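You operate a simulated robot arm through the tools that you are given. There is no shell and no other tool.

You are at the controls of a simulated robot arm. One attempt, no reset.

## Task
Butter the middle of the board and lay both dumplings on it.
Fine: use the pastry brush and stand it back in the cream beaker. A coat counts when it lies all over at full strength: go over it till it gets no stronger.

Only the result counts: the job must be done as asked and must still hold three seconds after the hand-in. Knocking over, shifting, dropping, spilling or breaking anything else fails it.

## Robot
A 6-joint arm with a two-finger parallel gripper, fixed in place. Base frame: the origin is at the foot of the arm, x ahead of it, y to its left, z up; the work surface is at about z = 0. Units: m, rad, N and s.
With the tool pointing down near the work surface it reaches from about 0.18 to 0.46 m from the base axis. Its first joint turns from -1.222 to 1.222 rad. Payload 1.9 kg.
The tool frame sits at the grasp point between the pads (the TCP): z along the fingers, y along the line on which they close. The tips reach 0.023 m beyond it. Largest opening 0.094 m; finger width 0.038, thickness 0.01; the body of the gripper, 0.054 by 0.096 m, starts 0.039 m behind the TCP.
Orientation is that of the tool frame in the base frame, as a unit quaternion [w, x, y, z]. With the fingers straight down and closing along the base's y, the tool's x points along the base's -x, its y along +y and its z along -z.

## Interface
- The arm moves only by the tool move_arm. Its argument "steps" is a list of rows, each an object of numbers (a shift or turn left out is 0, a gripper value left out holds the last): "tx", "ty", "tz": the shift along the tool's x, y, z in m; "wx", "wy", "wz": the turn, a rotation vector about the tool's x, y, z in rad; "gripper": the gripper command, from -1 (shut) to 1 (fully open), values between in proportion. In form: [{"tx": .., "ty": .., "tz": .., "wx": .., "wy": .., "wz": .., "gripper": ..}, ...]. A call has 1 to 20 rows; each row shifts and turns the commanded pose from where the row before left it, along the tool's axes as they then stand. Each row takes 0.2 s and may step no farther than 0.05 m and 0.15 rad from the row before; otherwise, or with a gripper value out of range, the whole call is refused. A pose out of reach is approached as far as the arm can. The call stops where the force on the tool passes 40 N (or 10 N more than at its start, if that is more) or the arm is blocked; 0.2 s more then pass. The fingers move at their own pace (about 0.108 m/s each) and stop on an object; they squeeze with about 41 N. The grip force told is the motor's: it shows also when the fingers shut on nothing. Time passes only in rows, and 0.2 s behind the last, so rows that do not move let the fingers close. The reply holds the time, the measured pose of the TCP, the force on the tool along the base axes, the opening and the grip force, in the units named above and with some noise, with the torque about the TCP (base axes, N m) and any sound that the robot's microphone picked up.
- Cameras (640 x 400 px; columns grow to the right, rows downward): "scene" is fixed at [0.0415, 0.2965, 0.4533]; the picture's right is [-0.89, -0.45, 0.00], its down [-0.13, 0.25, -0.96] and it looks along [0.43, -0.86, -0.28] (base axes); focal length 223 px, centre (320, 200). "wrist" rides on the gripper at [0.086, 0.016, -0.075] in the tool frame; the picture's right is [-0.18, 0.98, 0.00], its down [-0.58, -0.11, -0.81] and it looks along [-0.79, -0.15, 0.59] (tool axes); focal length 243 px, centre (320, 200). There is no depth. A picture from a camera that has moved, and an enlarged one, comes with that camera's place and axes in the base frame and with its lens.
- get_image(camera): a new picture of that camera. The clock stands still meanwhile.
- zoom(camera, box): a new picture of the part [left, top, right, bottom] of that camera's present view, enlarged. The clock stands still meanwhile.
- hand_in(): hands the job in; it is judged then, once.

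Places have to be worked out from the pictures, the camera data and where the tool is seen. Open the gripper and draw the arm clear of the work before you hand the job in, unless the task says otherwise.

The tools are called after ">>>" by a JSON object that holds its "op" and its "data". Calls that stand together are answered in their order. move_arm: Moves the arm, as the interface text tells. Its arguments: {"type":"object","properties":{"steps":{"type":"array"}},"required":["steps"]} The other tools are called the same way: get_image (camera) takes a picture; zoom (camera, box) takes an enlarged picture of a part of a camera's view; hand_in () hands the job in.

At the start:

```text
t: 0.0
tcp_pos: [0.1279, -0.1863, 0.4408]
orientation: [0.003, 0.001, 1.0, 0.0]
wrist_force: [0.1, 0.5, -0.3]
torque: [-0.03, 0.01, 0.03]
opening: 0.094
gripper_force: 0.0
```

scene: 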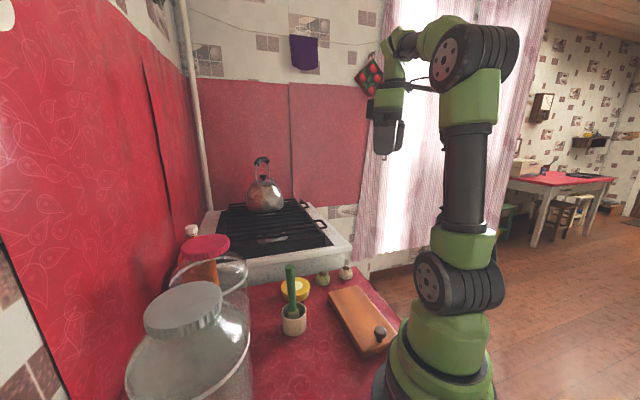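
wrist: 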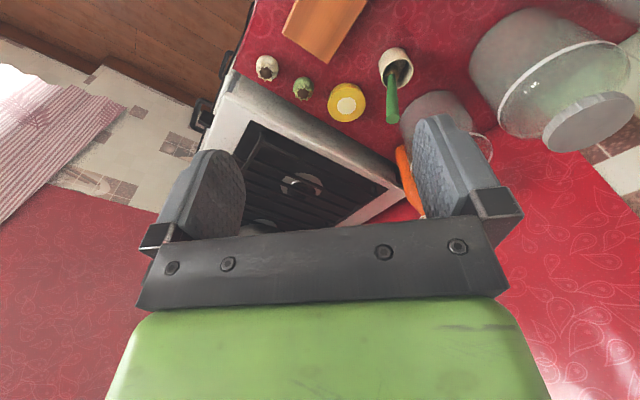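

I'll start by looking closely at the work area in both views before moving anything.

>>> {"op": "zoom", "data": {"camera": "scene", "box": [240, 240, 440, 365]}}

>>> {"op": "zoom", "data": {"camera": "wrist", "box": [220, 0, 460, 150]}}

```text
3.20 times, centred on (340, 302) of scene
camera zoom: at [0.0415, 0.2965, 0.4533], right [-0.89, -0.45, 0.0], down [-0.13, 0.25, -0.96], along [0.43, -0.86, -0.28], focal length 713 px, centre (256, -128)
```

zoom: 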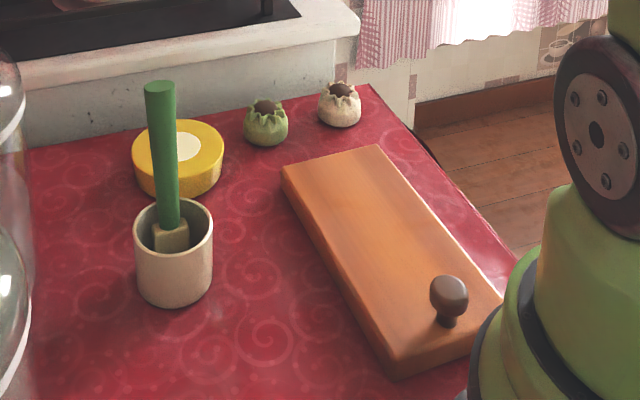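

```text
2.67 times, centred on (340, 75) of wrist
camera zoom: at [0.0405, -0.1694, 0.5168], right [0.19, 0.98, 0.0], down [0.58, -0.11, 0.81], along [0.79, -0.15, -0.59], focal length 647 px, centre (267, 533)
```

zoom: 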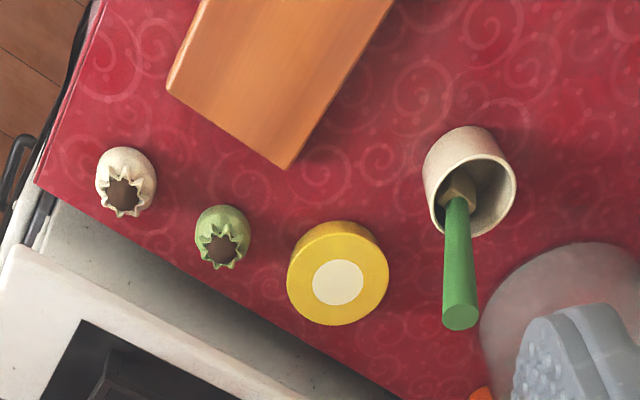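

The scene view puts the brush and beaker near (0.29,-0.06), the dumplings near (0.30,-0.25) and (0.25,-0.31), the butter pot near (0.35,-0.16), and the board centre near (0.16,-0.165). I'll tilt the hand up here, where it's clear, so the wrist camera looks down on the whole table.

>>> {"op": "move_arm", "data": {"steps": [{"wy": 0.14}, {"wy": 0.14}, {"wy": 0.14}, {"wy": 0.14}, {}]}}

>>> {"op": "get_image", "data": {"camera": "wrist"}}

```text
t: 1.2
tcp_pos: [0.1206, -0.1859, 0.4238]
orientation: [-0.276, 0.001, 0.961, -0.001]
wrist_force: [-0.2, 0.1, -0.6]
torque: [-0.02, -0.04, 0.0]
opening: 0.0943
gripper_force: 0.2
out of reach, approached as far as the arm can: row 3, 4
```

```text
taken
camera wrist: at [0.0862, -0.1692, 0.534], right [0.16, 0.98, -0.1], down [0.92, -0.11, 0.38], along [0.36, -0.15, -0.92], focal length 243 px, centre (320, 200)
```

wrist: 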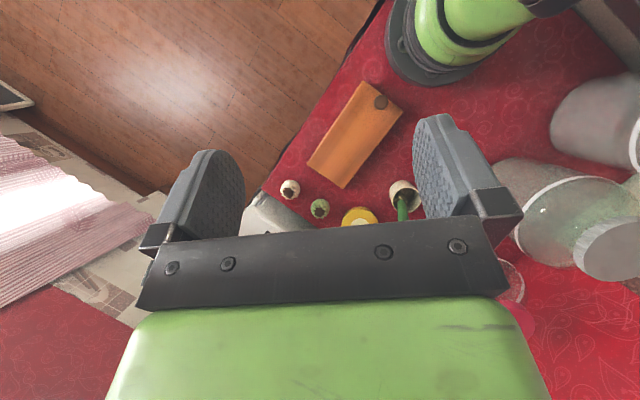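

The whole table is visible from above now, so I'll enlarge the part with the board, dumplings and pot.

>>> {"op": "zoom", "data": {"camera": "wrist", "box": [270, 70, 430, 230]}}

>>> {"op": "zoom", "data": {"camera": "wrist", "box": [380, 20, 640, 300]}}

```text
2.50 times, centred on (350, 150) of wrist
camera zoom: at [0.0862, -0.1692, 0.534], right [0.16, 0.98, -0.1], down [0.92, -0.11, 0.38], along [0.36, -0.15, -0.92], focal length 606 px, centre (245, 325)
```

zoom: 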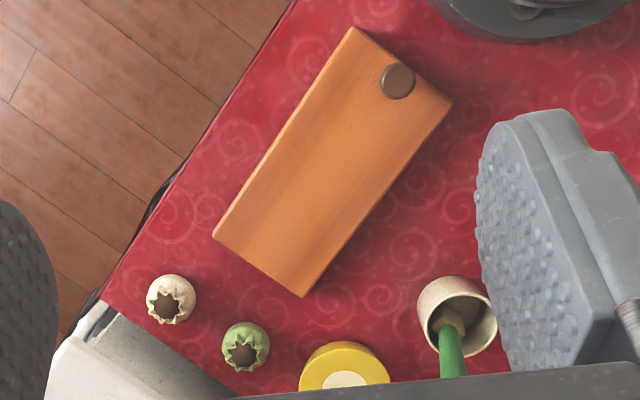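

```text
1.43 times, centred on (510, 160) of wrist
camera zoom: at [0.0862, -0.1692, 0.534], right [0.16, 0.98, -0.1], down [0.92, -0.11, 0.38], along [0.36, -0.15, -0.92], focal length 347 px, centre (49, 257)
```

zoom: 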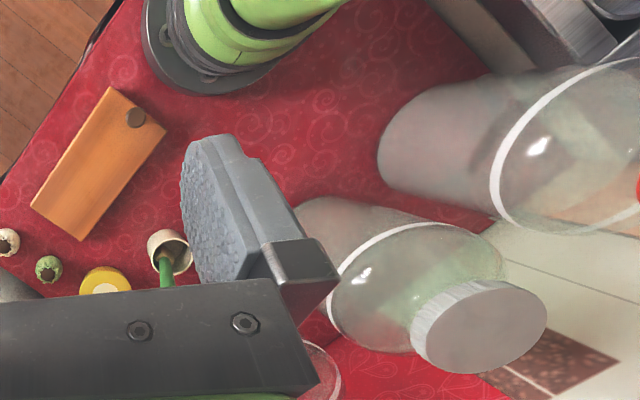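

The brush leans in its beaker: I triangulate its top end to about (0.317,-0.092,0.148), with the beaker centred near (0.29,-0.063). I'll bring the hand upright again and check the reported pose.

>>> {"op": "move_arm", "data": {"steps": [{"wy": -0.14}, {"wy": -0.14}, {"wy": -0.14}, {"wy": -0.14}, {}]}}

```text
t: 2.4
tcp_pos: [0.1207, -0.1861, 0.4246]
orientation: [0.002, 0.002, 1.0, 0.0]
wrist_force: [0.1, 0.1, -0.2]
torque: [0.01, -0.02, 0.03]
opening: 0.094
gripper_force: 0.0
```

The hand is upright again at (0.121,-0.186,0.425). Next I move to about (0.18,-0.07,0.26), short of the beaker, to see the brush handle and butter pot up close.

>>> {"op": "move_arm", "data": {"steps": [{"tx": -0.01, "ty": 0.0193, "tz": 0.0275}, {"tx": -0.01, "ty": 0.0193, "tz": 0.0275}, {"tx": -0.01, "ty": 0.0193, "tz": 0.0275}, {"tx": -0.01, "ty": 0.0193, "tz": 0.0275}, {"tx": -0.01, "ty": 0.0193, "tz": 0.0275}, {"tx": -0.01, "ty": 0.0193, "tz": 0.0275}, {}]}}

>>> {"op": "get_image", "data": {"camera": "wrist"}}

>>> {"op": "get_image", "data": {"camera": "scene"}}

```text
t: 4.0
tcp_pos: [0.1812, -0.0683, 0.2574]
orientation: [0.002, 0.001, 1.0, -0.001]
wrist_force: [0.5, 0.2, 0.8]
torque: [-0.02, 0.0, -0.03]
opening: 0.0939
gripper_force: 0.2
```

```text
taken
camera wrist: at [0.0938, -0.0522, 0.3336], right [0.19, 0.98, 0.0], down [0.58, -0.11, 0.81], along [0.79, -0.15, -0.59], focal length 243 px, centre (320, 200)
```

wrist: 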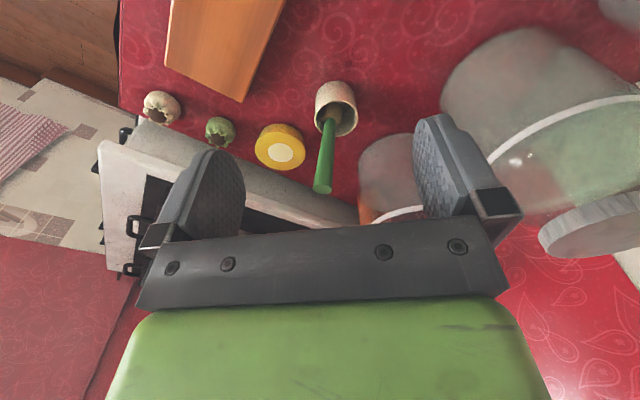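

```text
taken
```

scene: 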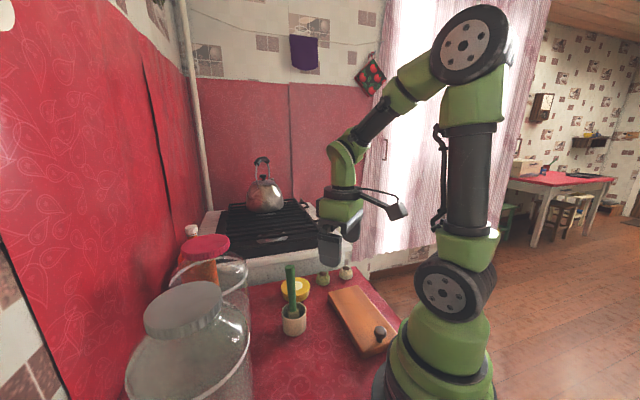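

>>> {"op": "zoom", "data": {"camera": "wrist", "box": [240, 70, 400, 210]}}

>>> {"op": "zoom", "data": {"camera": "scene", "box": [260, 250, 370, 345]}}

```text
2.86 times, centred on (320, 140) of wrist
camera zoom: at [0.0938, -0.0522, 0.3336], right [0.19, 0.98, 0.0], down [0.58, -0.11, 0.81], along [0.79, -0.15, -0.59], focal length 693 px, centre (320, 371)
```

zoom: 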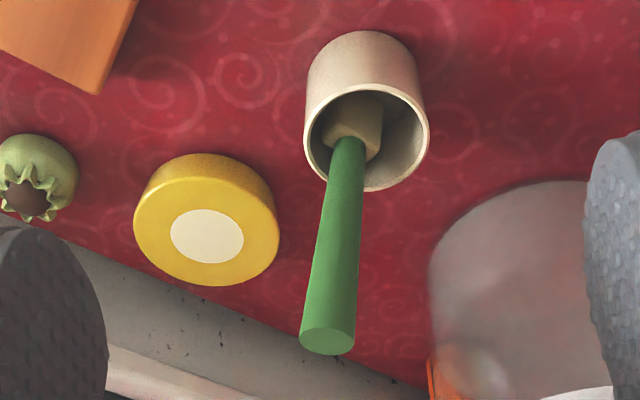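

```text
4.21 times, centred on (315, 298) of scene
camera zoom: at [0.0415, 0.2965, 0.4533], right [-0.89, -0.45, 0.0], down [-0.13, 0.25, -0.96], along [0.43, -0.86, -0.28], focal length 938 px, centre (341, -210)
```

zoom: 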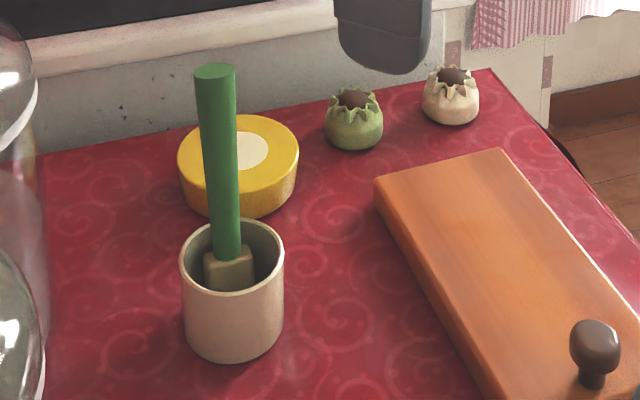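

By triangulation the handle is about 22 mm thick and leans roughly 9°, its axis running from (0.3035,-0.078,0.043) to (0.3153,-0.0905,0.151). The beaker rim is at z≈0.052 and the pot top at about (0.353,-0.167,0.032). I'll go above the handle and tilt the tool to match its axis.

>>> {"op": "move_arm", "data": {"steps": [{"tx": -0.0363, "ty": -0.0084, "tz": 0.0019, "gripper": 1}, {"tx": -0.0363, "ty": -0.0084, "tz": 0.0019}, {"tx": -0.0363, "ty": -0.0084, "tz": 0.0019}, {"tx": -0.0363, "ty": -0.0084, "tz": 0.0019}, {"wx": -0.0569, "wy": 0.0538}, {"wx": -0.0569, "wy": 0.0538}, {}]}}

>>> {"op": "get_image", "data": {"camera": "wrist"}}

>>> {"op": "get_image", "data": {"camera": "scene"}}

```text
t: 5.6
tcp_pos: [0.3264, -0.1048, 0.2505]
orientation: [-0.052, 0.0, 0.997, 0.057]
wrist_force: [-0.8, 0.3, -0.1]
torque: [0.02, -0.01, -0.01]
opening: 0.094
gripper_force: 0.0
```

```text
taken
camera wrist: at [0.2482, -0.0966, 0.3361], right [0.19, 0.98, 0.09], down [0.66, -0.2, 0.72], along [0.72, -0.08, -0.68], focal length 243 px, centre (320, 200)
```

wrist: 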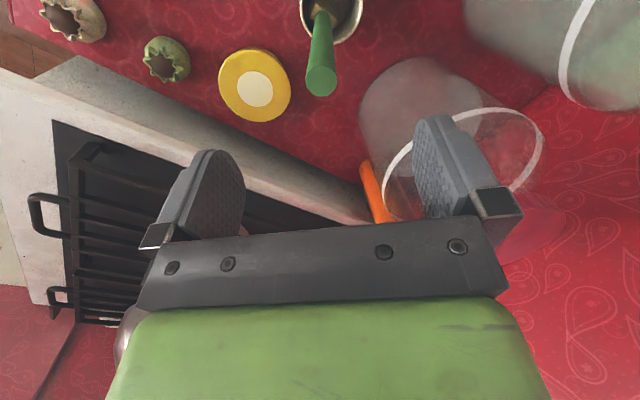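

```text
taken
```

scene: 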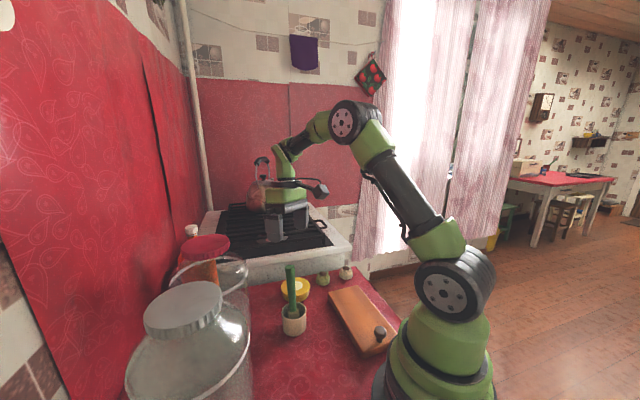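

The handle end re-measures at about (0.319,-0.092), close to my estimate, and the tool axis now matches the lean. I'll descend along the handle with a 3 mm y correction and look before closing.

>>> {"op": "move_arm", "data": {"steps": [{"ty": 0.003, "tz": 0.025}, {"tz": 0.036}, {"tz": 0.036}, {"tz": 0.034}, {}]}}

>>> {"op": "get_image", "data": {"camera": "wrist"}}

>>> {"op": "zoom", "data": {"camera": "scene", "box": [230, 200, 390, 345]}}

```text
t: 6.8
tcp_pos: [0.3142, -0.0877, 0.1217]
orientation: [-0.052, 0.0, 0.997, 0.056]
wrist_force: [-0.4, -0.1, 0.9]
torque: [0.0, 0.02, 0.01]
opening: 0.0938
gripper_force: 0.1
```

```text
taken
camera wrist: at [0.2349, -0.0794, 0.2064], right [0.19, 0.98, 0.09], down [0.66, -0.2, 0.72], along [0.73, -0.08, -0.68], focal length 243 px, centre (320, 200)
```

wrist: 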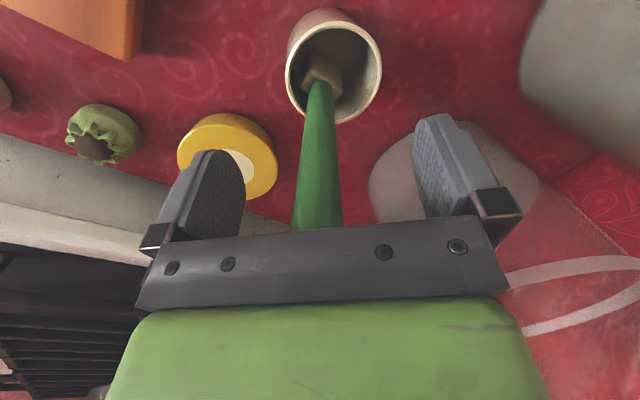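

```text
2.76 times, centred on (310, 272) of scene
camera zoom: at [0.0415, 0.2965, 0.4533], right [-0.89, -0.45, 0.0], down [-0.13, 0.25, -0.96], along [0.43, -0.86, -0.28], focal length 615 px, centre (348, 0)
```

zoom: 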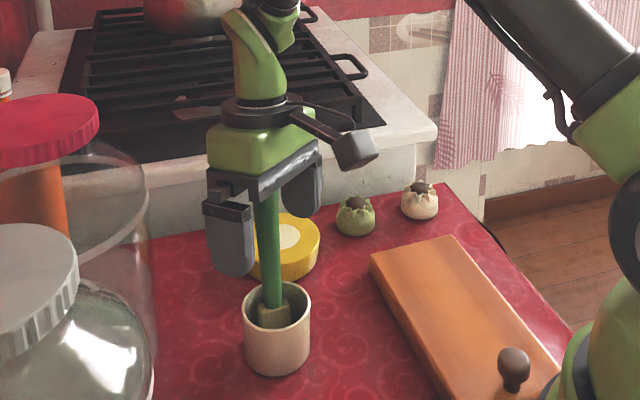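

The handle stands between the pads and parallel to the fingers, with the pot and rim well clear. I'll close on it and check the grip.

>>> {"op": "move_arm", "data": {"steps": [{"gripper": -1}, {}, {}, {}]}}

>>> {"op": "zoom", "data": {"camera": "scene", "box": [230, 200, 390, 345]}}

>>> {"op": "get_image", "data": {"camera": "wrist"}}

```text
t: 7.8
tcp_pos: [0.3143, -0.0876, 0.1207]
orientation: [-0.053, 0.001, 0.997, 0.056]
wrist_force: [-0.2, 1.0, 0.9]
torque: [0.11, 0.01, 0.01]
opening: 0.0187
gripper_force: 40.8
```

```text
2.76 times, centred on (310, 272) of scene
camera zoom: at [0.0415, 0.2965, 0.4533], right [-0.89, -0.45, 0.0], down [-0.13, 0.25, -0.96], along [0.43, -0.86, -0.28], focal length 615 px, centre (348, 0)
```

zoom: 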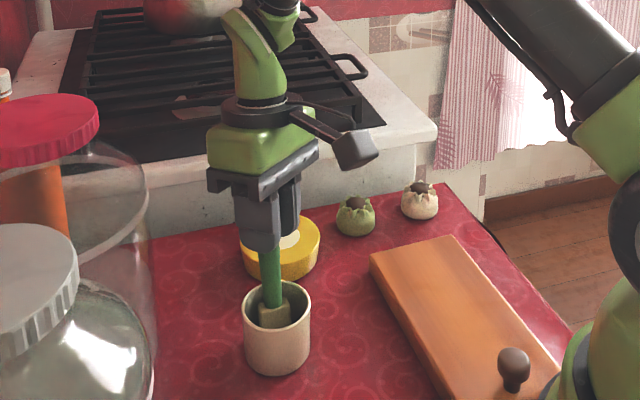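

```text
taken
camera wrist: at [0.2349, -0.0795, 0.2068], right [0.19, 0.98, 0.09], down [0.66, -0.2, 0.72], along [0.73, -0.08, -0.68], focal length 243 px, centre (320, 200)
```

wrist: 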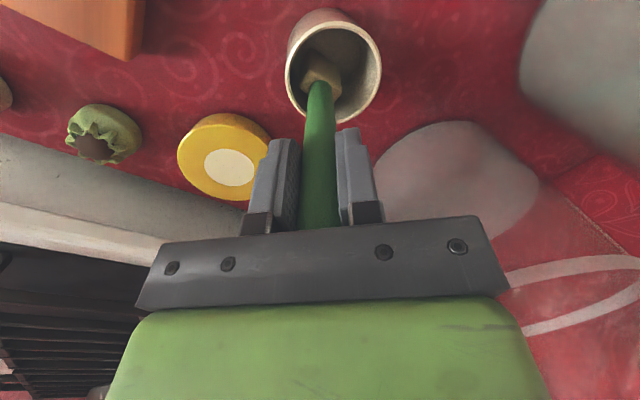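

The grip is solid (18.7 mm, 41 N) and the beaker hasn't moved. I'll ease the head toward the beaker's centre while lifting slightly so the ferrule doesn't catch the rim, then lift straight up.

>>> {"op": "move_arm", "data": {"steps": [{"tx": 0.0046, "ty": 0.0046, "tz": -0.0051}, {"tx": 0.0046, "ty": 0.0046, "tz": -0.0051}, {"tx": 0.001, "ty": 0.0011, "tz": -0.01}, {}]}}

>>> {"op": "get_image", "data": {"camera": "wrist"}}

>>> {"op": "zoom", "data": {"camera": "scene", "box": [230, 200, 390, 345]}}

```text
t: 8.8
tcp_pos: [0.306, -0.0761, 0.1438]
orientation: [-0.052, -0.001, 0.997, 0.056]
wrist_force: [-1.1, -0.9, -0.2]
torque: [0.03, 0.0, 0.01]
opening: 0.0187
gripper_force: 40.9
```

```text
taken
camera wrist: at [0.2269, -0.0696, 0.2294], right [0.19, 0.98, 0.09], down [0.66, -0.2, 0.72], along [0.73, -0.08, -0.68], focal length 243 px, centre (320, 200)
```

wrist: 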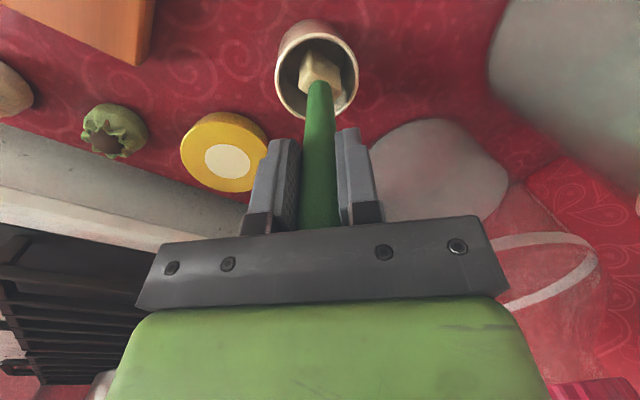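

```text
2.76 times, centred on (310, 272) of scene
camera zoom: at [0.0415, 0.2965, 0.4533], right [-0.89, -0.45, 0.0], down [-0.13, 0.25, -0.96], along [0.43, -0.86, -0.28], focal length 615 px, centre (348, 0)
```

zoom: 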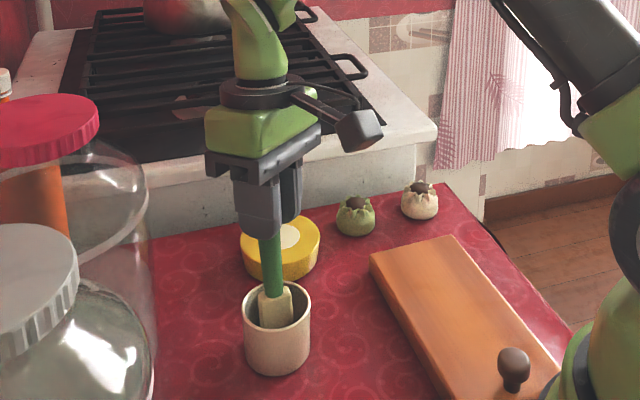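

The head is free and near the beaker's centre, with negligible force. I'll lift it straight up clear of the beaker.

>>> {"op": "move_arm", "data": {"steps": [{"tx": 0.0021, "ty": 0.0022, "tz": -0.0198}, {"tx": 0.0021, "ty": 0.0022, "tz": -0.0198}, {"tx": 0.0021, "ty": 0.0022, "tz": -0.0198}, {"tx": 0.0021, "ty": 0.0022, "tz": -0.0198}, {"tx": 0.0021, "ty": 0.0022, "tz": -0.0198}, {}]}}

>>> {"op": "get_image", "data": {"camera": "wrist"}}

>>> {"op": "zoom", "data": {"camera": "scene", "box": [230, 180, 390, 345]}}

```text
t: 10.2
tcp_pos: [0.3049, -0.0795, 0.2439]
orientation: [-0.053, 0.0, 0.997, 0.057]
wrist_force: [-0.6, 0.1, -0.4]
torque: [-0.02, 0.01, 0.02]
opening: 0.0188
gripper_force: 41.1
```

```text
taken
camera wrist: at [0.2258, -0.0722, 0.3295], right [0.19, 0.98, 0.09], down [0.66, -0.2, 0.72], along [0.73, -0.08, -0.68], focal length 243 px, centre (320, 200)
```

wrist: 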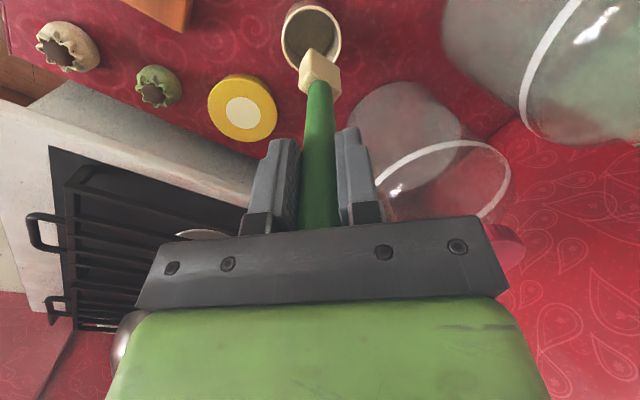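

```text
2.42 times, centred on (310, 262) of scene
camera zoom: at [0.0415, 0.2965, 0.4533], right [-0.89, -0.45, 0.0], down [-0.13, 0.25, -0.96], along [0.43, -0.86, -0.28], focal length 540 px, centre (344, 48)
```

zoom: 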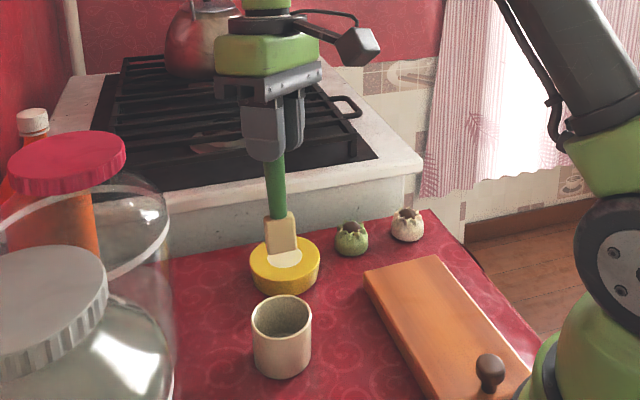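

The brush is out and the beaker stands where it was. I'll look closer at the brush head to find its tip and width.

>>> {"op": "zoom", "data": {"camera": "scene", "box": [280, 230, 340, 310]}}

>>> {"op": "zoom", "data": {"camera": "wrist", "box": [200, 0, 380, 150]}}

```text
5.00 times, centred on (310, 270) of scene
camera zoom: at [0.0415, 0.2965, 0.4533], right [-0.89, -0.45, 0.0], down [-0.13, 0.25, -0.96], along [0.43, -0.86, -0.28], focal length 1114 px, centre (370, -150)
```

zoom: 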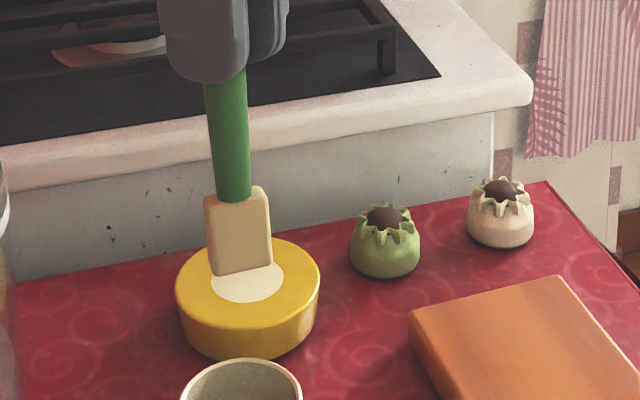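

```text
2.67 times, centred on (290, 75) of wrist
camera zoom: at [0.2258, -0.0722, 0.3295], right [0.19, 0.98, 0.09], down [0.66, -0.2, 0.72], along [0.73, -0.08, -0.68], focal length 647 px, centre (400, 533)
```

zoom: 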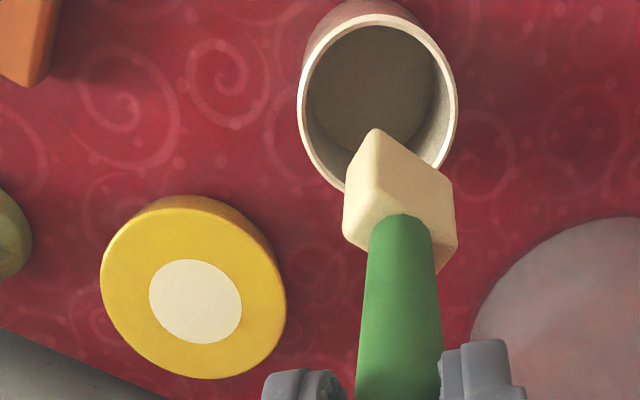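

The tip is about 0.118 m beyond the TCP, and the head is about 30×17 mm with its wide side near azimuth 30°. I'll turn the tool vertical and go over the pot's pale butter disc at (0.353,-0.167).

>>> {"op": "move_arm", "data": {"steps": [{"wx": 0.0569, "wy": -0.0538}, {"wx": 0.0569, "wy": -0.0538}, {"tx": -0.0161, "ty": -0.0293, "tz": 0.011}, {"tx": -0.0161, "ty": -0.0293, "tz": 0.011}, {"tx": -0.0161, "ty": -0.0293, "tz": 0.011}, {}]}}

>>> {"op": "get_image", "data": {"camera": "wrist"}}

>>> {"op": "zoom", "data": {"camera": "scene", "box": [260, 180, 360, 310]}}

```text
t: 11.6
tcp_pos: [0.3547, -0.1699, 0.2095]
orientation: [0.001, 0.001, 1.0, 0.001]
wrist_force: [0.4, -0.3, -0.8]
torque: [0.02, -0.01, 0.03]
opening: 0.0188
gripper_force: 41.0
```

```text
taken
camera wrist: at [0.2679, -0.1527, 0.2849], right [0.19, 0.98, 0.0], down [0.58, -0.11, 0.81], along [0.79, -0.15, -0.59], focal length 243 px, centre (320, 200)
```

wrist: 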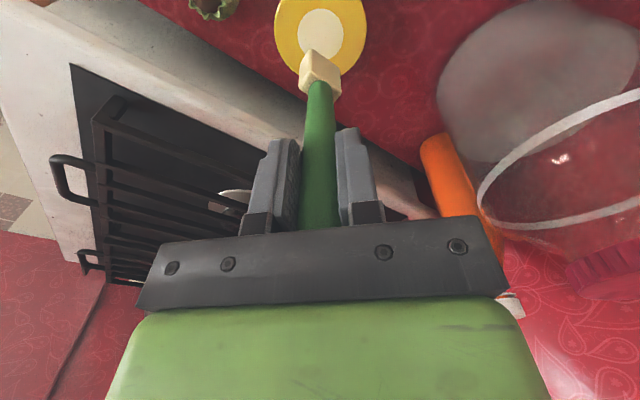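

```text
3.08 times, centred on (310, 245) of scene
camera zoom: at [0.0415, 0.2965, 0.4533], right [-0.89, -0.45, 0.0], down [-0.13, 0.25, -0.96], along [0.43, -0.86, -0.28], focal length 686 px, centre (351, 62)
```

zoom: 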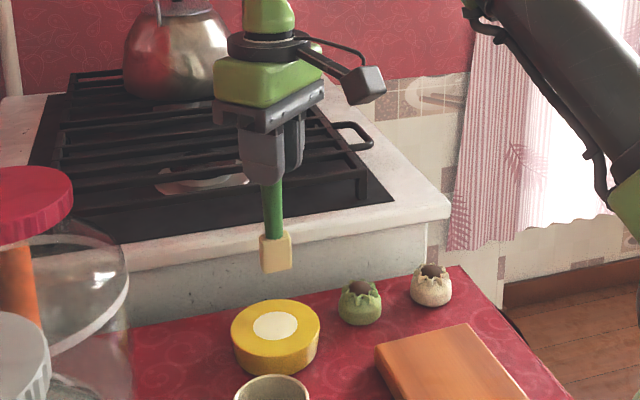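

The tool is vertical, and the disc re-measures at (0.353,-0.1686,0.032), just 2 mm from the TCP axis. I'll lower most of the way, leaving about a 1 cm gap, and check force and picture.

>>> {"op": "move_arm", "data": {"steps": [{"tx": 0.0015, "ty": 0.001, "tz": 0.025}, {"tz": 0.025}, {"tz": 0.004}, {}]}}

>>> {"op": "zoom", "data": {"camera": "scene", "box": [260, 230, 360, 310]}}

>>> {"op": "zoom", "data": {"camera": "wrist", "box": [240, 0, 400, 120]}}

```text
t: 12.6
tcp_pos: [0.3534, -0.1677, 0.1581]
orientation: [0.002, 0.001, 1.0, 0.0]
wrist_force: [0.5, 0.5, -0.2]
torque: [-0.02, 0.01, -0.04]
opening: 0.0188
gripper_force: 41.4
```

```text
5.00 times, centred on (310, 270) of scene
camera zoom: at [0.0415, 0.2965, 0.4533], right [-0.89, -0.45, 0.0], down [-0.13, 0.25, -0.96], along [0.43, -0.86, -0.28], focal length 1114 px, centre (370, -150)
```

zoom: 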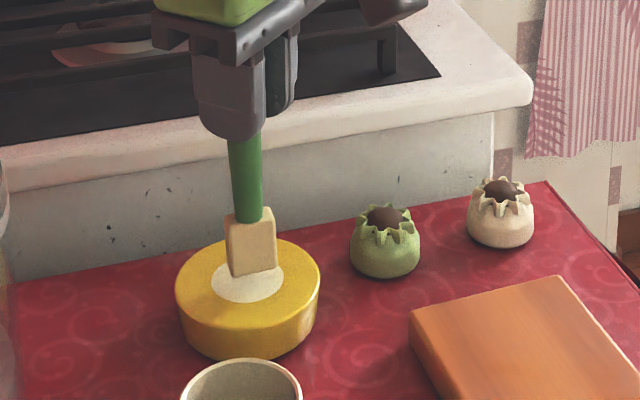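

```text
3.33 times, centred on (320, 60) of wrist
camera zoom: at [0.2662, -0.1506, 0.2327], right [0.19, 0.98, 0.0], down [0.58, -0.11, 0.81], along [0.79, -0.15, -0.59], focal length 809 px, centre (320, 667)
```

zoom: 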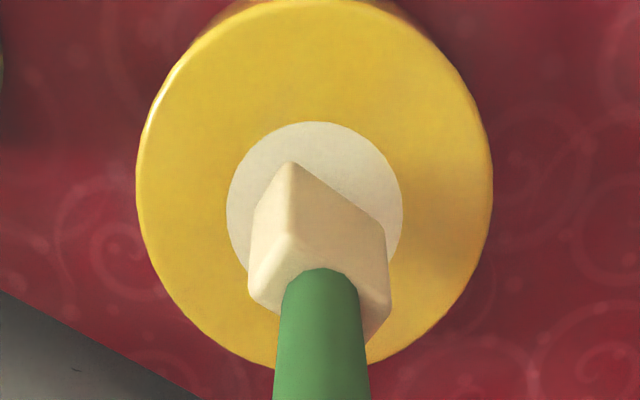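

The head is right over the pale disc and nearly down. I'll lower in 2 mm steps and watch for contact force.

>>> {"op": "move_arm", "data": {"steps": [{"tz": 0.002}, {"tz": 0.002}, {"tz": 0.002}, {}]}}

```text
t: 13.6
tcp_pos: [0.3523, -0.1666, 0.1521]
orientation: [0.001, 0.002, 1.0, 0.001]
wrist_force: [0.3, -0.1, -0.5]
torque: [-0.01, -0.02, -0.03]
opening: 0.0192
gripper_force: 40.3
```

No contact yet, so I'll go on down in the same small steps.

>>> {"op": "move_arm", "data": {"steps": [{"tz": 0.002}, {"tz": 0.0015}, {}]}}

>>> {"op": "zoom", "data": {"camera": "wrist", "box": [240, 0, 400, 120]}}

>>> {"op": "zoom", "data": {"camera": "scene", "box": [280, 260, 330, 300]}}

```text
t: 14.4
tcp_pos: [0.3528, -0.1658, 0.1486]
orientation: [0.002, 0.001, 1.0, 0.0]
wrist_force: [-1.0, 0.2, 0.0]
torque: [0.0, 0.02, 0.01]
opening: 0.0187
gripper_force: 41.1
```

```text
3.33 times, centred on (320, 60) of wrist
camera zoom: at [0.2651, -0.1493, 0.2238], right [0.19, 0.98, 0.0], down [0.58, -0.11, 0.81], along [0.79, -0.15, -0.59], focal length 809 px, centre (320, 667)
```

zoom: 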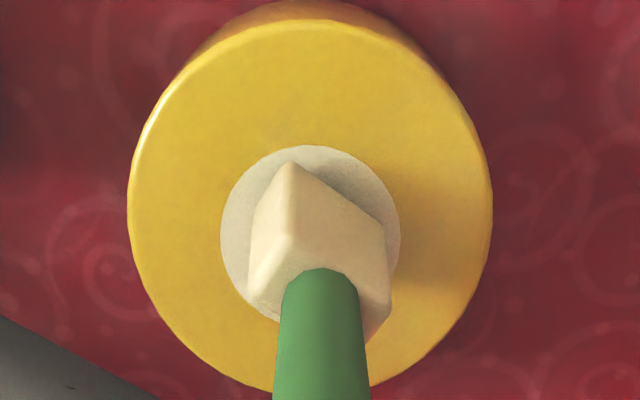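

```text
10.00 times, centred on (305, 280) of scene
camera zoom: at [0.0415, 0.2965, 0.4533], right [-0.89, -0.45, 0.0], down [-0.13, 0.25, -0.96], along [0.43, -0.86, -0.28], focal length 2228 px, centre (470, -600)
```

zoom: 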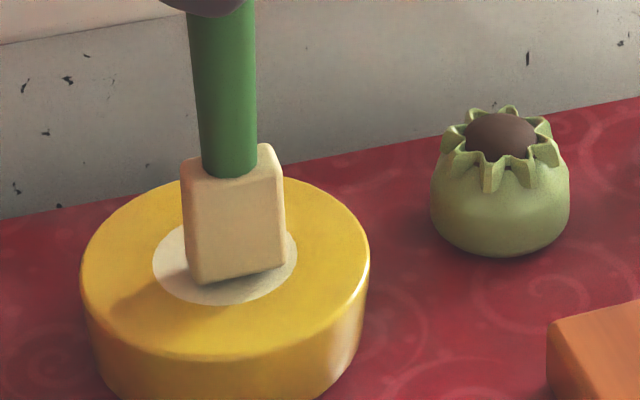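

The shadow shows a gap of a few millimetres still. I'll keep going down gently.

>>> {"op": "move_arm", "data": {"steps": [{"tz": 0.0015}, {"tz": 0.0015}, {}]}}

>>> {"op": "zoom", "data": {"camera": "scene", "box": [280, 260, 330, 300]}}

```text
t: 15.2
tcp_pos: [0.3527, -0.1653, 0.1461]
orientation: [0.003, 0.001, 1.0, 0.0]
wrist_force: [-1.8, -2.1, 14.8]
torque: [-0.04, 0.09, 0.01]
opening: 0.0186
gripper_force: 40.4
```

```text
10.00 times, centred on (305, 280) of scene
camera zoom: at [0.0415, 0.2965, 0.4533], right [-0.89, -0.45, 0.0], down [-0.13, 0.25, -0.96], along [0.43, -0.86, -0.28], focal length 2228 px, centre (470, -600)
```

zoom: 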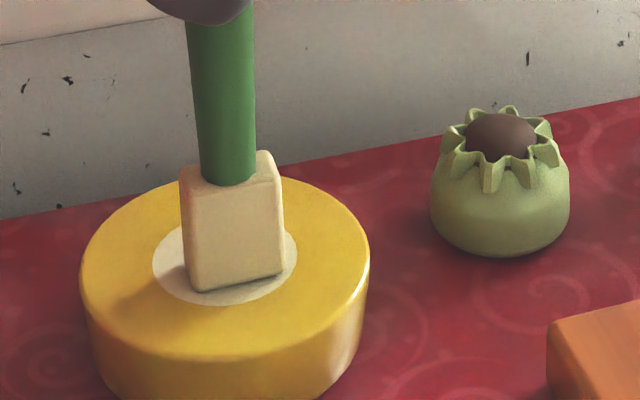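

There's contact at TCP z≈0.1463 with about 15 N. I'll ease off, hold a moment, then raise and see whether the tip has taken up butter.

>>> {"op": "move_arm", "data": {"steps": [{"tz": -0.0005}, {}, {}, {"tz": -0.02}, {"tz": -0.03}, {}]}}

>>> {"op": "zoom", "data": {"camera": "scene", "box": [280, 240, 330, 300]}}

>>> {"op": "zoom", "data": {"camera": "wrist", "box": [240, 0, 400, 120]}}

```text
t: 16.6
tcp_pos: [0.3533, -0.1639, 0.1987]
orientation: [0.001, 0.001, 1.0, 0.001]
wrist_force: [0.5, -0.1, -0.7]
torque: [-0.01, 0.0, 0.01]
opening: 0.0189
gripper_force: 41.1
```

```text
6.67 times, centred on (305, 270) of scene
camera zoom: at [0.0415, 0.2965, 0.4533], right [-0.89, -0.45, 0.0], down [-0.13, 0.25, -0.96], along [0.43, -0.86, -0.28], focal length 1486 px, centre (420, -267)
```

zoom: 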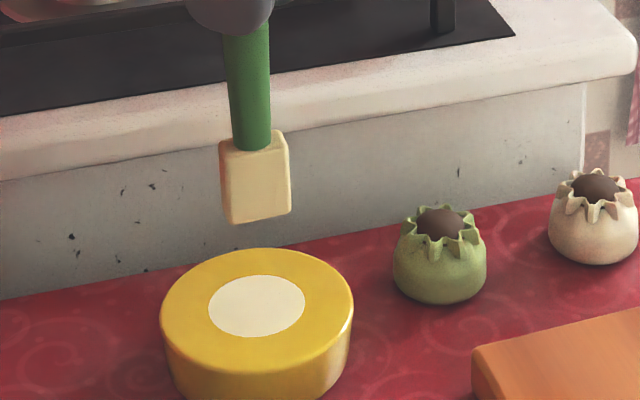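

```text
3.33 times, centred on (320, 60) of wrist
camera zoom: at [0.266, -0.1474, 0.2734], right [0.18, 0.98, 0.0], down [0.58, -0.11, 0.81], along [0.79, -0.15, -0.59], focal length 809 px, centre (320, 667)
```

zoom: 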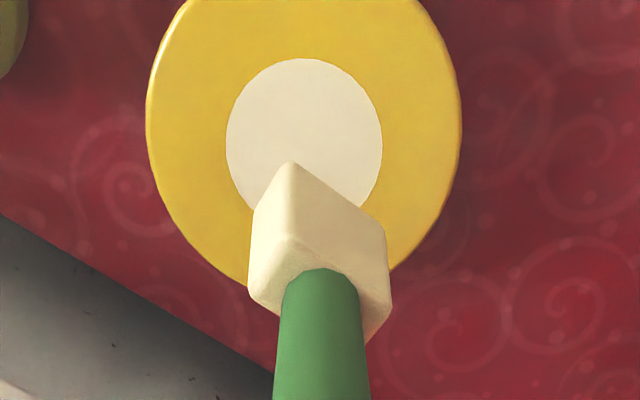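

The pot hasn't moved, and the brush head sits centred under the TCP with its wide side near azimuth 45°, already square with the board. I'll carry it over the board's middle at a safe height.

>>> {"op": "move_arm", "data": {"steps": [{"tx": 0.048}, {"tx": 0.048}, {"tx": 0.048}, {"tx": 0.048}, {}]}}

>>> {"op": "zoom", "data": {"camera": "scene", "box": [310, 220, 430, 370]}}

>>> {"op": "get_image", "data": {"camera": "wrist"}}

```text
t: 17.8
tcp_pos: [0.1581, -0.1652, 0.1934]
orientation: [0.002, -0.001, 1.0, -0.001]
wrist_force: [0.1, 0.4, 0.4]
torque: [0.04, -0.03, 0.03]
opening: 0.019
gripper_force: 40.3
```

```text
2.67 times, centred on (370, 295) of scene
camera zoom: at [0.0415, 0.2965, 0.4533], right [-0.89, -0.45, 0.0], down [-0.13, 0.25, -0.96], along [0.43, -0.86, -0.28], focal length 594 px, centre (187, -53)
```

zoom: 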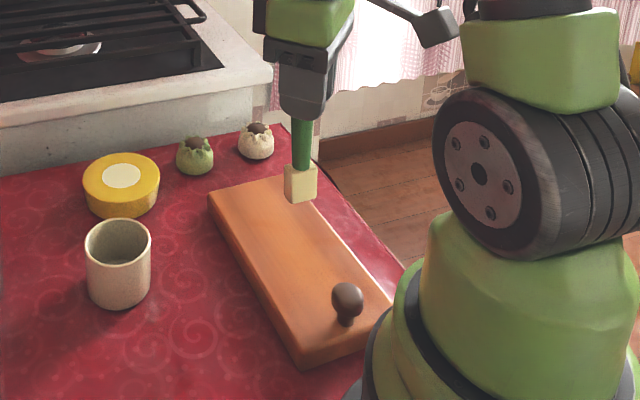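

```text
taken
camera wrist: at [0.0706, -0.1488, 0.2689], right [0.18, 0.98, 0.0], down [0.58, -0.11, 0.81], along [0.79, -0.15, -0.59], focal length 243 px, centre (320, 200)
```

wrist: 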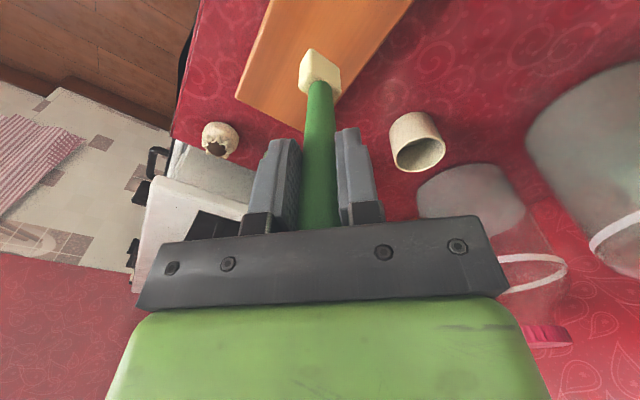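

The board corner re-measures at (0.200,-0.267), which confirms the board centre near (0.1615,-0.1645). I'll lower over the centre, then feel for contact in small steps.

>>> {"op": "move_arm", "data": {"steps": [{"tx": -0.0034, "ty": 0.0007, "tz": 0.02}, {"tz": 0.02}, {}]}}

>>> {"op": "zoom", "data": {"camera": "scene", "box": [320, 250, 420, 360]}}

```text
t: 18.6
tcp_pos: [0.1608, -0.166, 0.155]
orientation: [0.002, 0.001, 1.0, 0.0]
wrist_force: [0.4, 0.1, -0.6]
torque: [-0.03, 0.01, 0.03]
opening: 0.0187
gripper_force: 41.1
```

```text
3.64 times, centred on (370, 305) of scene
camera zoom: at [0.0415, 0.2965, 0.4533], right [-0.89, -0.45, 0.0], down [-0.13, 0.25, -0.96], along [0.43, -0.86, -0.28], focal length 810 px, centre (138, -182)
```

zoom: 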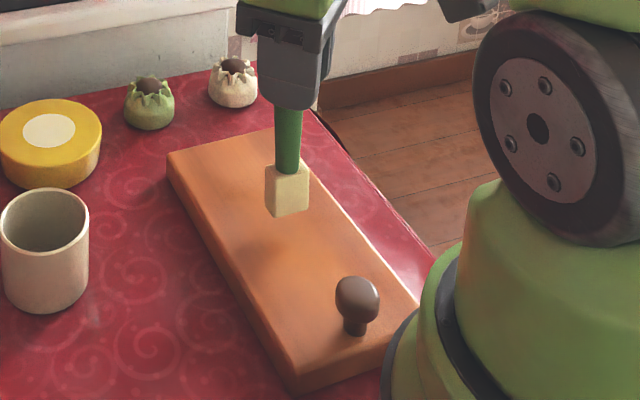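

The head is still 1–2 cm above the board. I'll step down gently.

>>> {"op": "move_arm", "data": {"steps": [{"tz": 0.004}, {"tz": 0.004}, {"tz": 0.003}, {}]}}

>>> {"op": "zoom", "data": {"camera": "scene", "box": [340, 280, 400, 330]}}

```text
t: 19.6
tcp_pos: [0.1608, -0.1651, 0.1422]
orientation: [0.002, 0.001, 1.0, 0.0]
wrist_force: [-0.5, -0.2, -0.9]
torque: [-0.01, -0.01, -0.02]
opening: 0.0192
gripper_force: 41.2
```

```text
8.00 times, centred on (370, 305) of scene
camera zoom: at [0.0415, 0.2965, 0.4533], right [-0.89, -0.45, 0.0], down [-0.13, 0.25, -0.96], along [0.43, -0.86, -0.28], focal length 1783 px, centre (-80, -640)
```

zoom: 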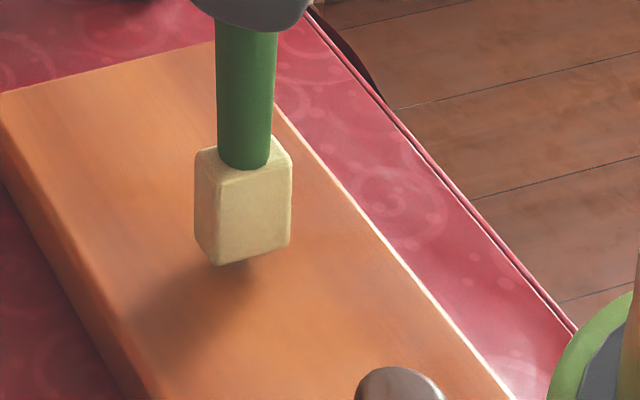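

The shadow still shows a gap of about 5 mm, so I'll take smaller steps down.

>>> {"op": "move_arm", "data": {"steps": [{"tz": 0.0015}, {"tz": 0.0015}, {}]}}

```text
t: 20.4
tcp_pos: [0.1612, -0.1643, 0.1405]
orientation: [0.002, 0.002, 1.0, 0.0]
wrist_force: [0.4, 0.4, -1.0]
torque: [0.01, -0.03, 0.0]
opening: 0.0189
gripper_force: 41.2
```

No contact at z 0.1405, so I go on.

>>> {"op": "move_arm", "data": {"steps": [{"tz": 0.0015}, {"tz": 0.0015}, {}]}}

```text
t: 21.2
tcp_pos: [0.1619, -0.1647, 0.1387]
orientation: [0.001, 0.002, 1.0, 0.0]
wrist_force: [0.2, 0.2, 1.4]
torque: [0.1, 0.02, 0.01]
opening: 0.0187
gripper_force: 40.8
```

There's a slight force and torque change, so it may just be touching. I'll zoom in to check.

>>> {"op": "zoom", "data": {"camera": "scene", "box": [340, 280, 400, 330]}}

>>> {"op": "move_arm", "data": {"steps": [{"tz": 0.001}, {}]}}

```text
8.00 times, centred on (370, 305) of scene
camera zoom: at [0.0415, 0.2965, 0.4533], right [-0.89, -0.45, 0.0], down [-0.13, 0.25, -0.96], along [0.43, -0.86, -0.28], focal length 1783 px, centre (-80, -640)
```

zoom: 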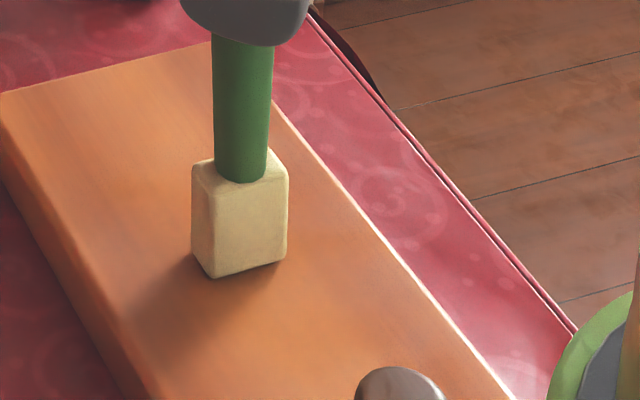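

```text
t: 21.8
tcp_pos: [0.1615, -0.1665, 0.1378]
orientation: [0.002, 0.001, 1.0, -0.001]
wrist_force: [-1.1, 2.8, 13.6]
torque: [0.31, -0.07, 0.02]
opening: 0.0186
gripper_force: 41.2
stopped in row 2: the force on the tool passed its limit at 41 N (the readings are from after the stop); the commanded pose is now the measured one
```

Contact is at about z 0.138, with 13.6 N residual. I'll relieve the pressure slightly and make one short test stroke outward along the board's long axis to see whether a coat appears.

>>> {"op": "move_arm", "data": {"steps": [{"tz": -0.0006}, {"tx": -0.0072, "ty": -0.0069}, {"tx": -0.0072, "ty": -0.0069}, {"tx": -0.0072, "ty": -0.0069}, {}]}}

>>> {"op": "zoom", "data": {"camera": "scene", "box": [320, 270, 400, 350]}}

```text
t: 23.0
tcp_pos: [0.1822, -0.1868, 0.1376]
orientation: [0.002, 0.001, 1.0, 0.001]
wrist_force: [-2.0, 1.0, 2.6]
torque: [0.23, 0.11, 0.05]
opening: 0.0189
gripper_force: 40.9
```

```text
5.00 times, centred on (360, 310) of scene
camera zoom: at [0.0415, 0.2965, 0.4533], right [-0.89, -0.45, 0.0], down [-0.13, 0.25, -0.96], along [0.43, -0.86, -0.28], focal length 1114 px, centre (120, -350)
```

zoom: 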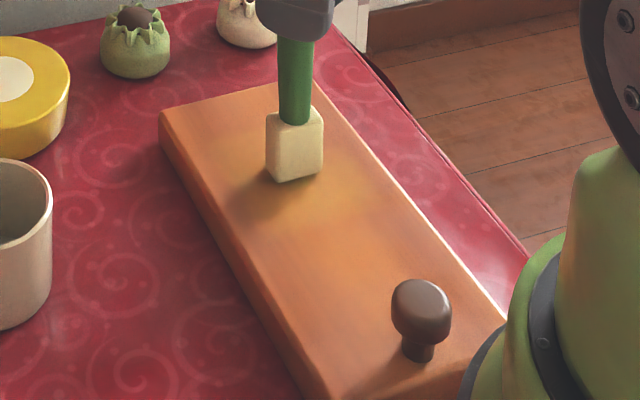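

A faint yellow coat appears where the brush passed, so it's loaded. I'll stroke back down the same lane, checking force.

>>> {"op": "move_arm", "data": {"steps": [{"tx": 0.0072, "ty": 0.0069}, {"tx": 0.0072, "ty": 0.0069}, {"tx": 0.0072, "ty": 0.0069}, {"tx": 0.0072, "ty": 0.0069}, {"tx": 0.0072, "ty": 0.0069}, {"tx": 0.0072, "ty": 0.0069}, {}]}}

>>> {"op": "zoom", "data": {"camera": "scene", "box": [320, 270, 400, 350]}}

```text
t: 24.6
tcp_pos: [0.1412, -0.1445, 0.1371]
orientation: [0.001, 0.001, 1.0, -0.001]
wrist_force: [1.2, -0.7, 0.0]
torque: [-0.02, -0.04, -0.03]
opening: 0.0188
gripper_force: 40.9
```

```text
5.00 times, centred on (360, 310) of scene
camera zoom: at [0.0415, 0.2965, 0.4533], right [-0.89, -0.45, 0.0], down [-0.13, 0.25, -0.96], along [0.43, -0.86, -0.28], focal length 1114 px, centre (120, -350)
```

zoom: 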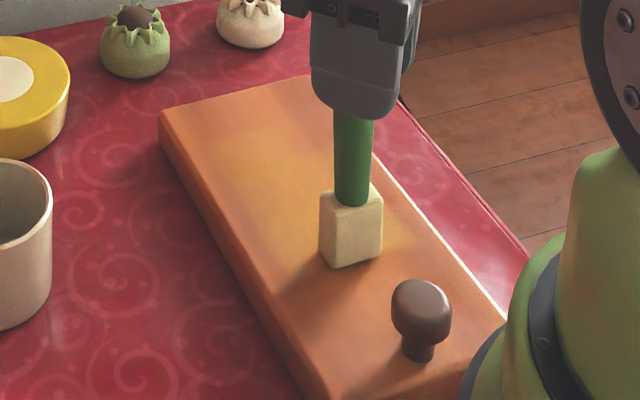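

The coat grows, but the force is now about zero, so the brush probably shifted up a hair in the grip. I'll lower by 0.7 mm and stroke outward again.

>>> {"op": "move_arm", "data": {"steps": [{"tz": 0.0007}, {"tx": -0.0072, "ty": -0.0069}, {"tx": -0.0072, "ty": -0.0069}, {"tx": -0.0072, "ty": -0.0069}, {"tx": -0.0072, "ty": -0.0069}, {"tx": -0.0072, "ty": -0.0069}, {"tx": -0.0072, "ty": -0.0069}, {}]}}

>>> {"op": "zoom", "data": {"camera": "scene", "box": [320, 270, 400, 350]}}

```text
t: 25.1
tcp_pos: [0.1414, -0.1461, 0.1376]
orientation: [0.001, 0.003, 1.0, 0.0]
wrist_force: [-1.3, 1.9, 16.9]
torque: [0.29, -0.03, 0.1]
opening: 0.0188
gripper_force: 41.8
stopped in row 2: the force on the tool passed its limit at 52 N (the readings are from after the stop); the commanded pose is now the measured one
```

```text
5.00 times, centred on (360, 310) of scene
camera zoom: at [0.0415, 0.2965, 0.4533], right [-0.89, -0.45, 0.0], down [-0.13, 0.25, -0.96], along [0.43, -0.86, -0.28], focal length 1114 px, centre (120, -350)
```

zoom: 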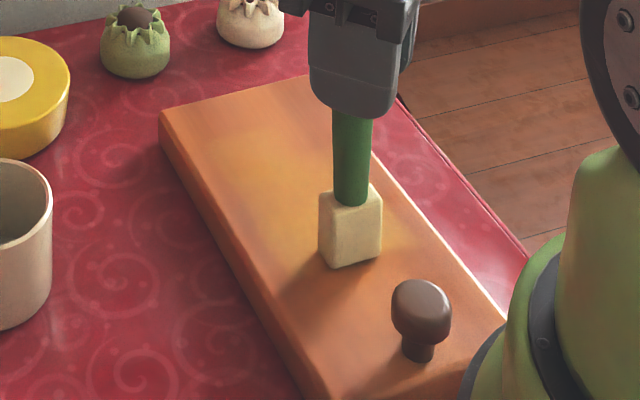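

The contact is very stiff, so I shouldn't press. I'll raise 0.7 mm to the light-touch height that worked before and stroke outward.

>>> {"op": "move_arm", "data": {"steps": [{"tz": -0.0007}, {"tx": -0.0072, "ty": -0.0069}, {"tx": -0.0072, "ty": -0.0069}, {"tx": -0.0072, "ty": -0.0069}, {"tx": -0.0072, "ty": -0.0069}, {"tx": -0.0072, "ty": -0.0069}, {"tx": -0.0072, "ty": -0.0069}, {}]}}

>>> {"op": "zoom", "data": {"camera": "scene", "box": [320, 270, 400, 350]}}

```text
t: 26.1
tcp_pos: [0.1593, -0.162, 0.1372]
orientation: [-0.004, 0.005, 1.0, 0.005]
wrist_force: [0.3, 4.4, 16.8]
torque: [0.64, -0.17, 0.05]
opening: 0.0191
gripper_force: 41.1
stopped in row 4: the force on the tool passed its limit at 45 N (the readings are from after the stop); the commanded pose is now the measured one
```

```text
5.00 times, centred on (360, 310) of scene
camera zoom: at [0.0415, 0.2965, 0.4533], right [-0.89, -0.45, 0.0], down [-0.13, 0.25, -0.96], along [0.43, -0.86, -0.28], focal length 1114 px, centre (120, -350)
```

zoom: 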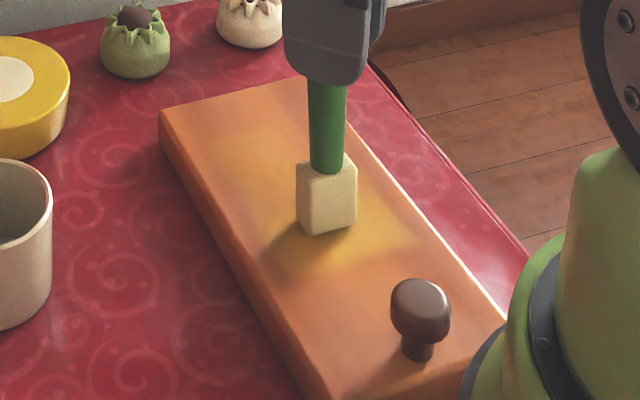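

Still stiff; the coat is visibly strengthening in the middle, though. I'll lift about 1.5 mm, undo the small tilt picked up under load, and read the pose.

>>> {"op": "move_arm", "data": {"steps": [{"tz": -0.0015}, {"wx": 0.01, "wy": -0.008}, {}]}}

>>> {"op": "zoom", "data": {"camera": "scene", "box": [340, 280, 400, 330]}}

```text
t: 26.9
tcp_pos: [0.1599, -0.1619, 0.1399]
orientation: [0.0, 0.004, 1.0, -0.001]
wrist_force: [-0.2, 0.2, 0.2]
torque: [-0.01, 0.01, 0.0]
opening: 0.0188
gripper_force: 40.7
```

```text
8.00 times, centred on (370, 305) of scene
camera zoom: at [0.0415, 0.2965, 0.4533], right [-0.89, -0.45, 0.0], down [-0.13, 0.25, -0.96], along [0.43, -0.86, -0.28], focal length 1783 px, centre (-80, -640)
```

zoom: 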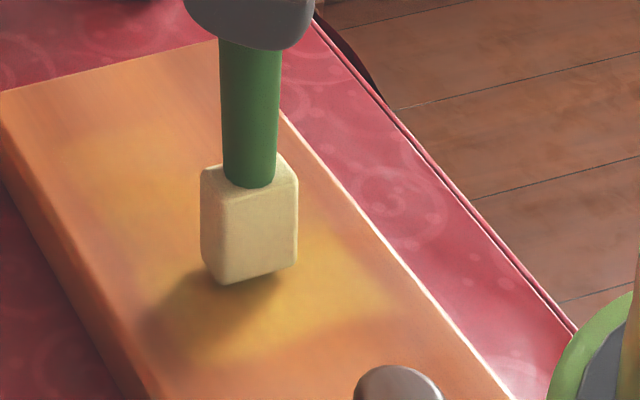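

The coat shows as a soft yellow patch. I'll try stroking with the tip just grazing (z≈0.1385) to avoid pressing, and see whether the coat still strengthens.

>>> {"op": "move_arm", "data": {"steps": [{"tz": 0.0008}, {"tx": -0.0072, "ty": -0.0069}, {"tx": -0.0072, "ty": -0.0069}, {"tx": -0.0072, "ty": -0.0069}, {"tx": 0.0072, "ty": 0.0069}, {"tx": 0.0072, "ty": 0.0069}, {"tx": 0.0072, "ty": 0.0069}, {"tx": 0.0072, "ty": 0.0069}, {"tx": 0.0072, "ty": 0.0069}, {"tx": 0.0072, "ty": 0.0069}, {}]}}

>>> {"op": "zoom", "data": {"camera": "scene", "box": [320, 270, 400, 350]}}

```text
t: 29.3
tcp_pos: [0.1385, -0.1406, 0.138]
orientation: [0.002, 0.005, 1.0, -0.002]
wrist_force: [5.8, -6.4, 19.0]
torque: [-0.71, -0.96, -0.12]
opening: 0.0188
gripper_force: 41.3
```

```text
5.00 times, centred on (360, 310) of scene
camera zoom: at [0.0415, 0.2965, 0.4533], right [-0.89, -0.45, 0.0], down [-0.13, 0.25, -0.96], along [0.43, -0.86, -0.28], focal length 1114 px, centre (120, -350)
```

zoom: 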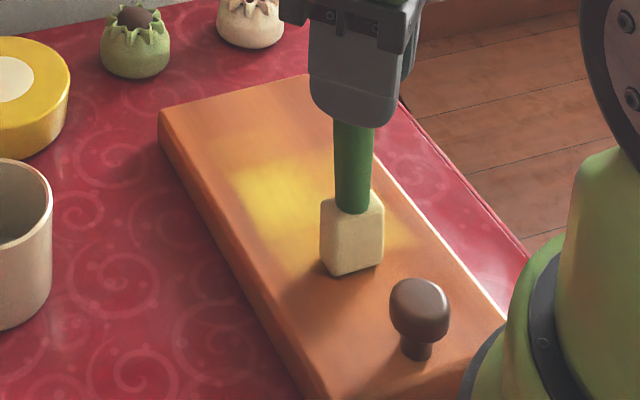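

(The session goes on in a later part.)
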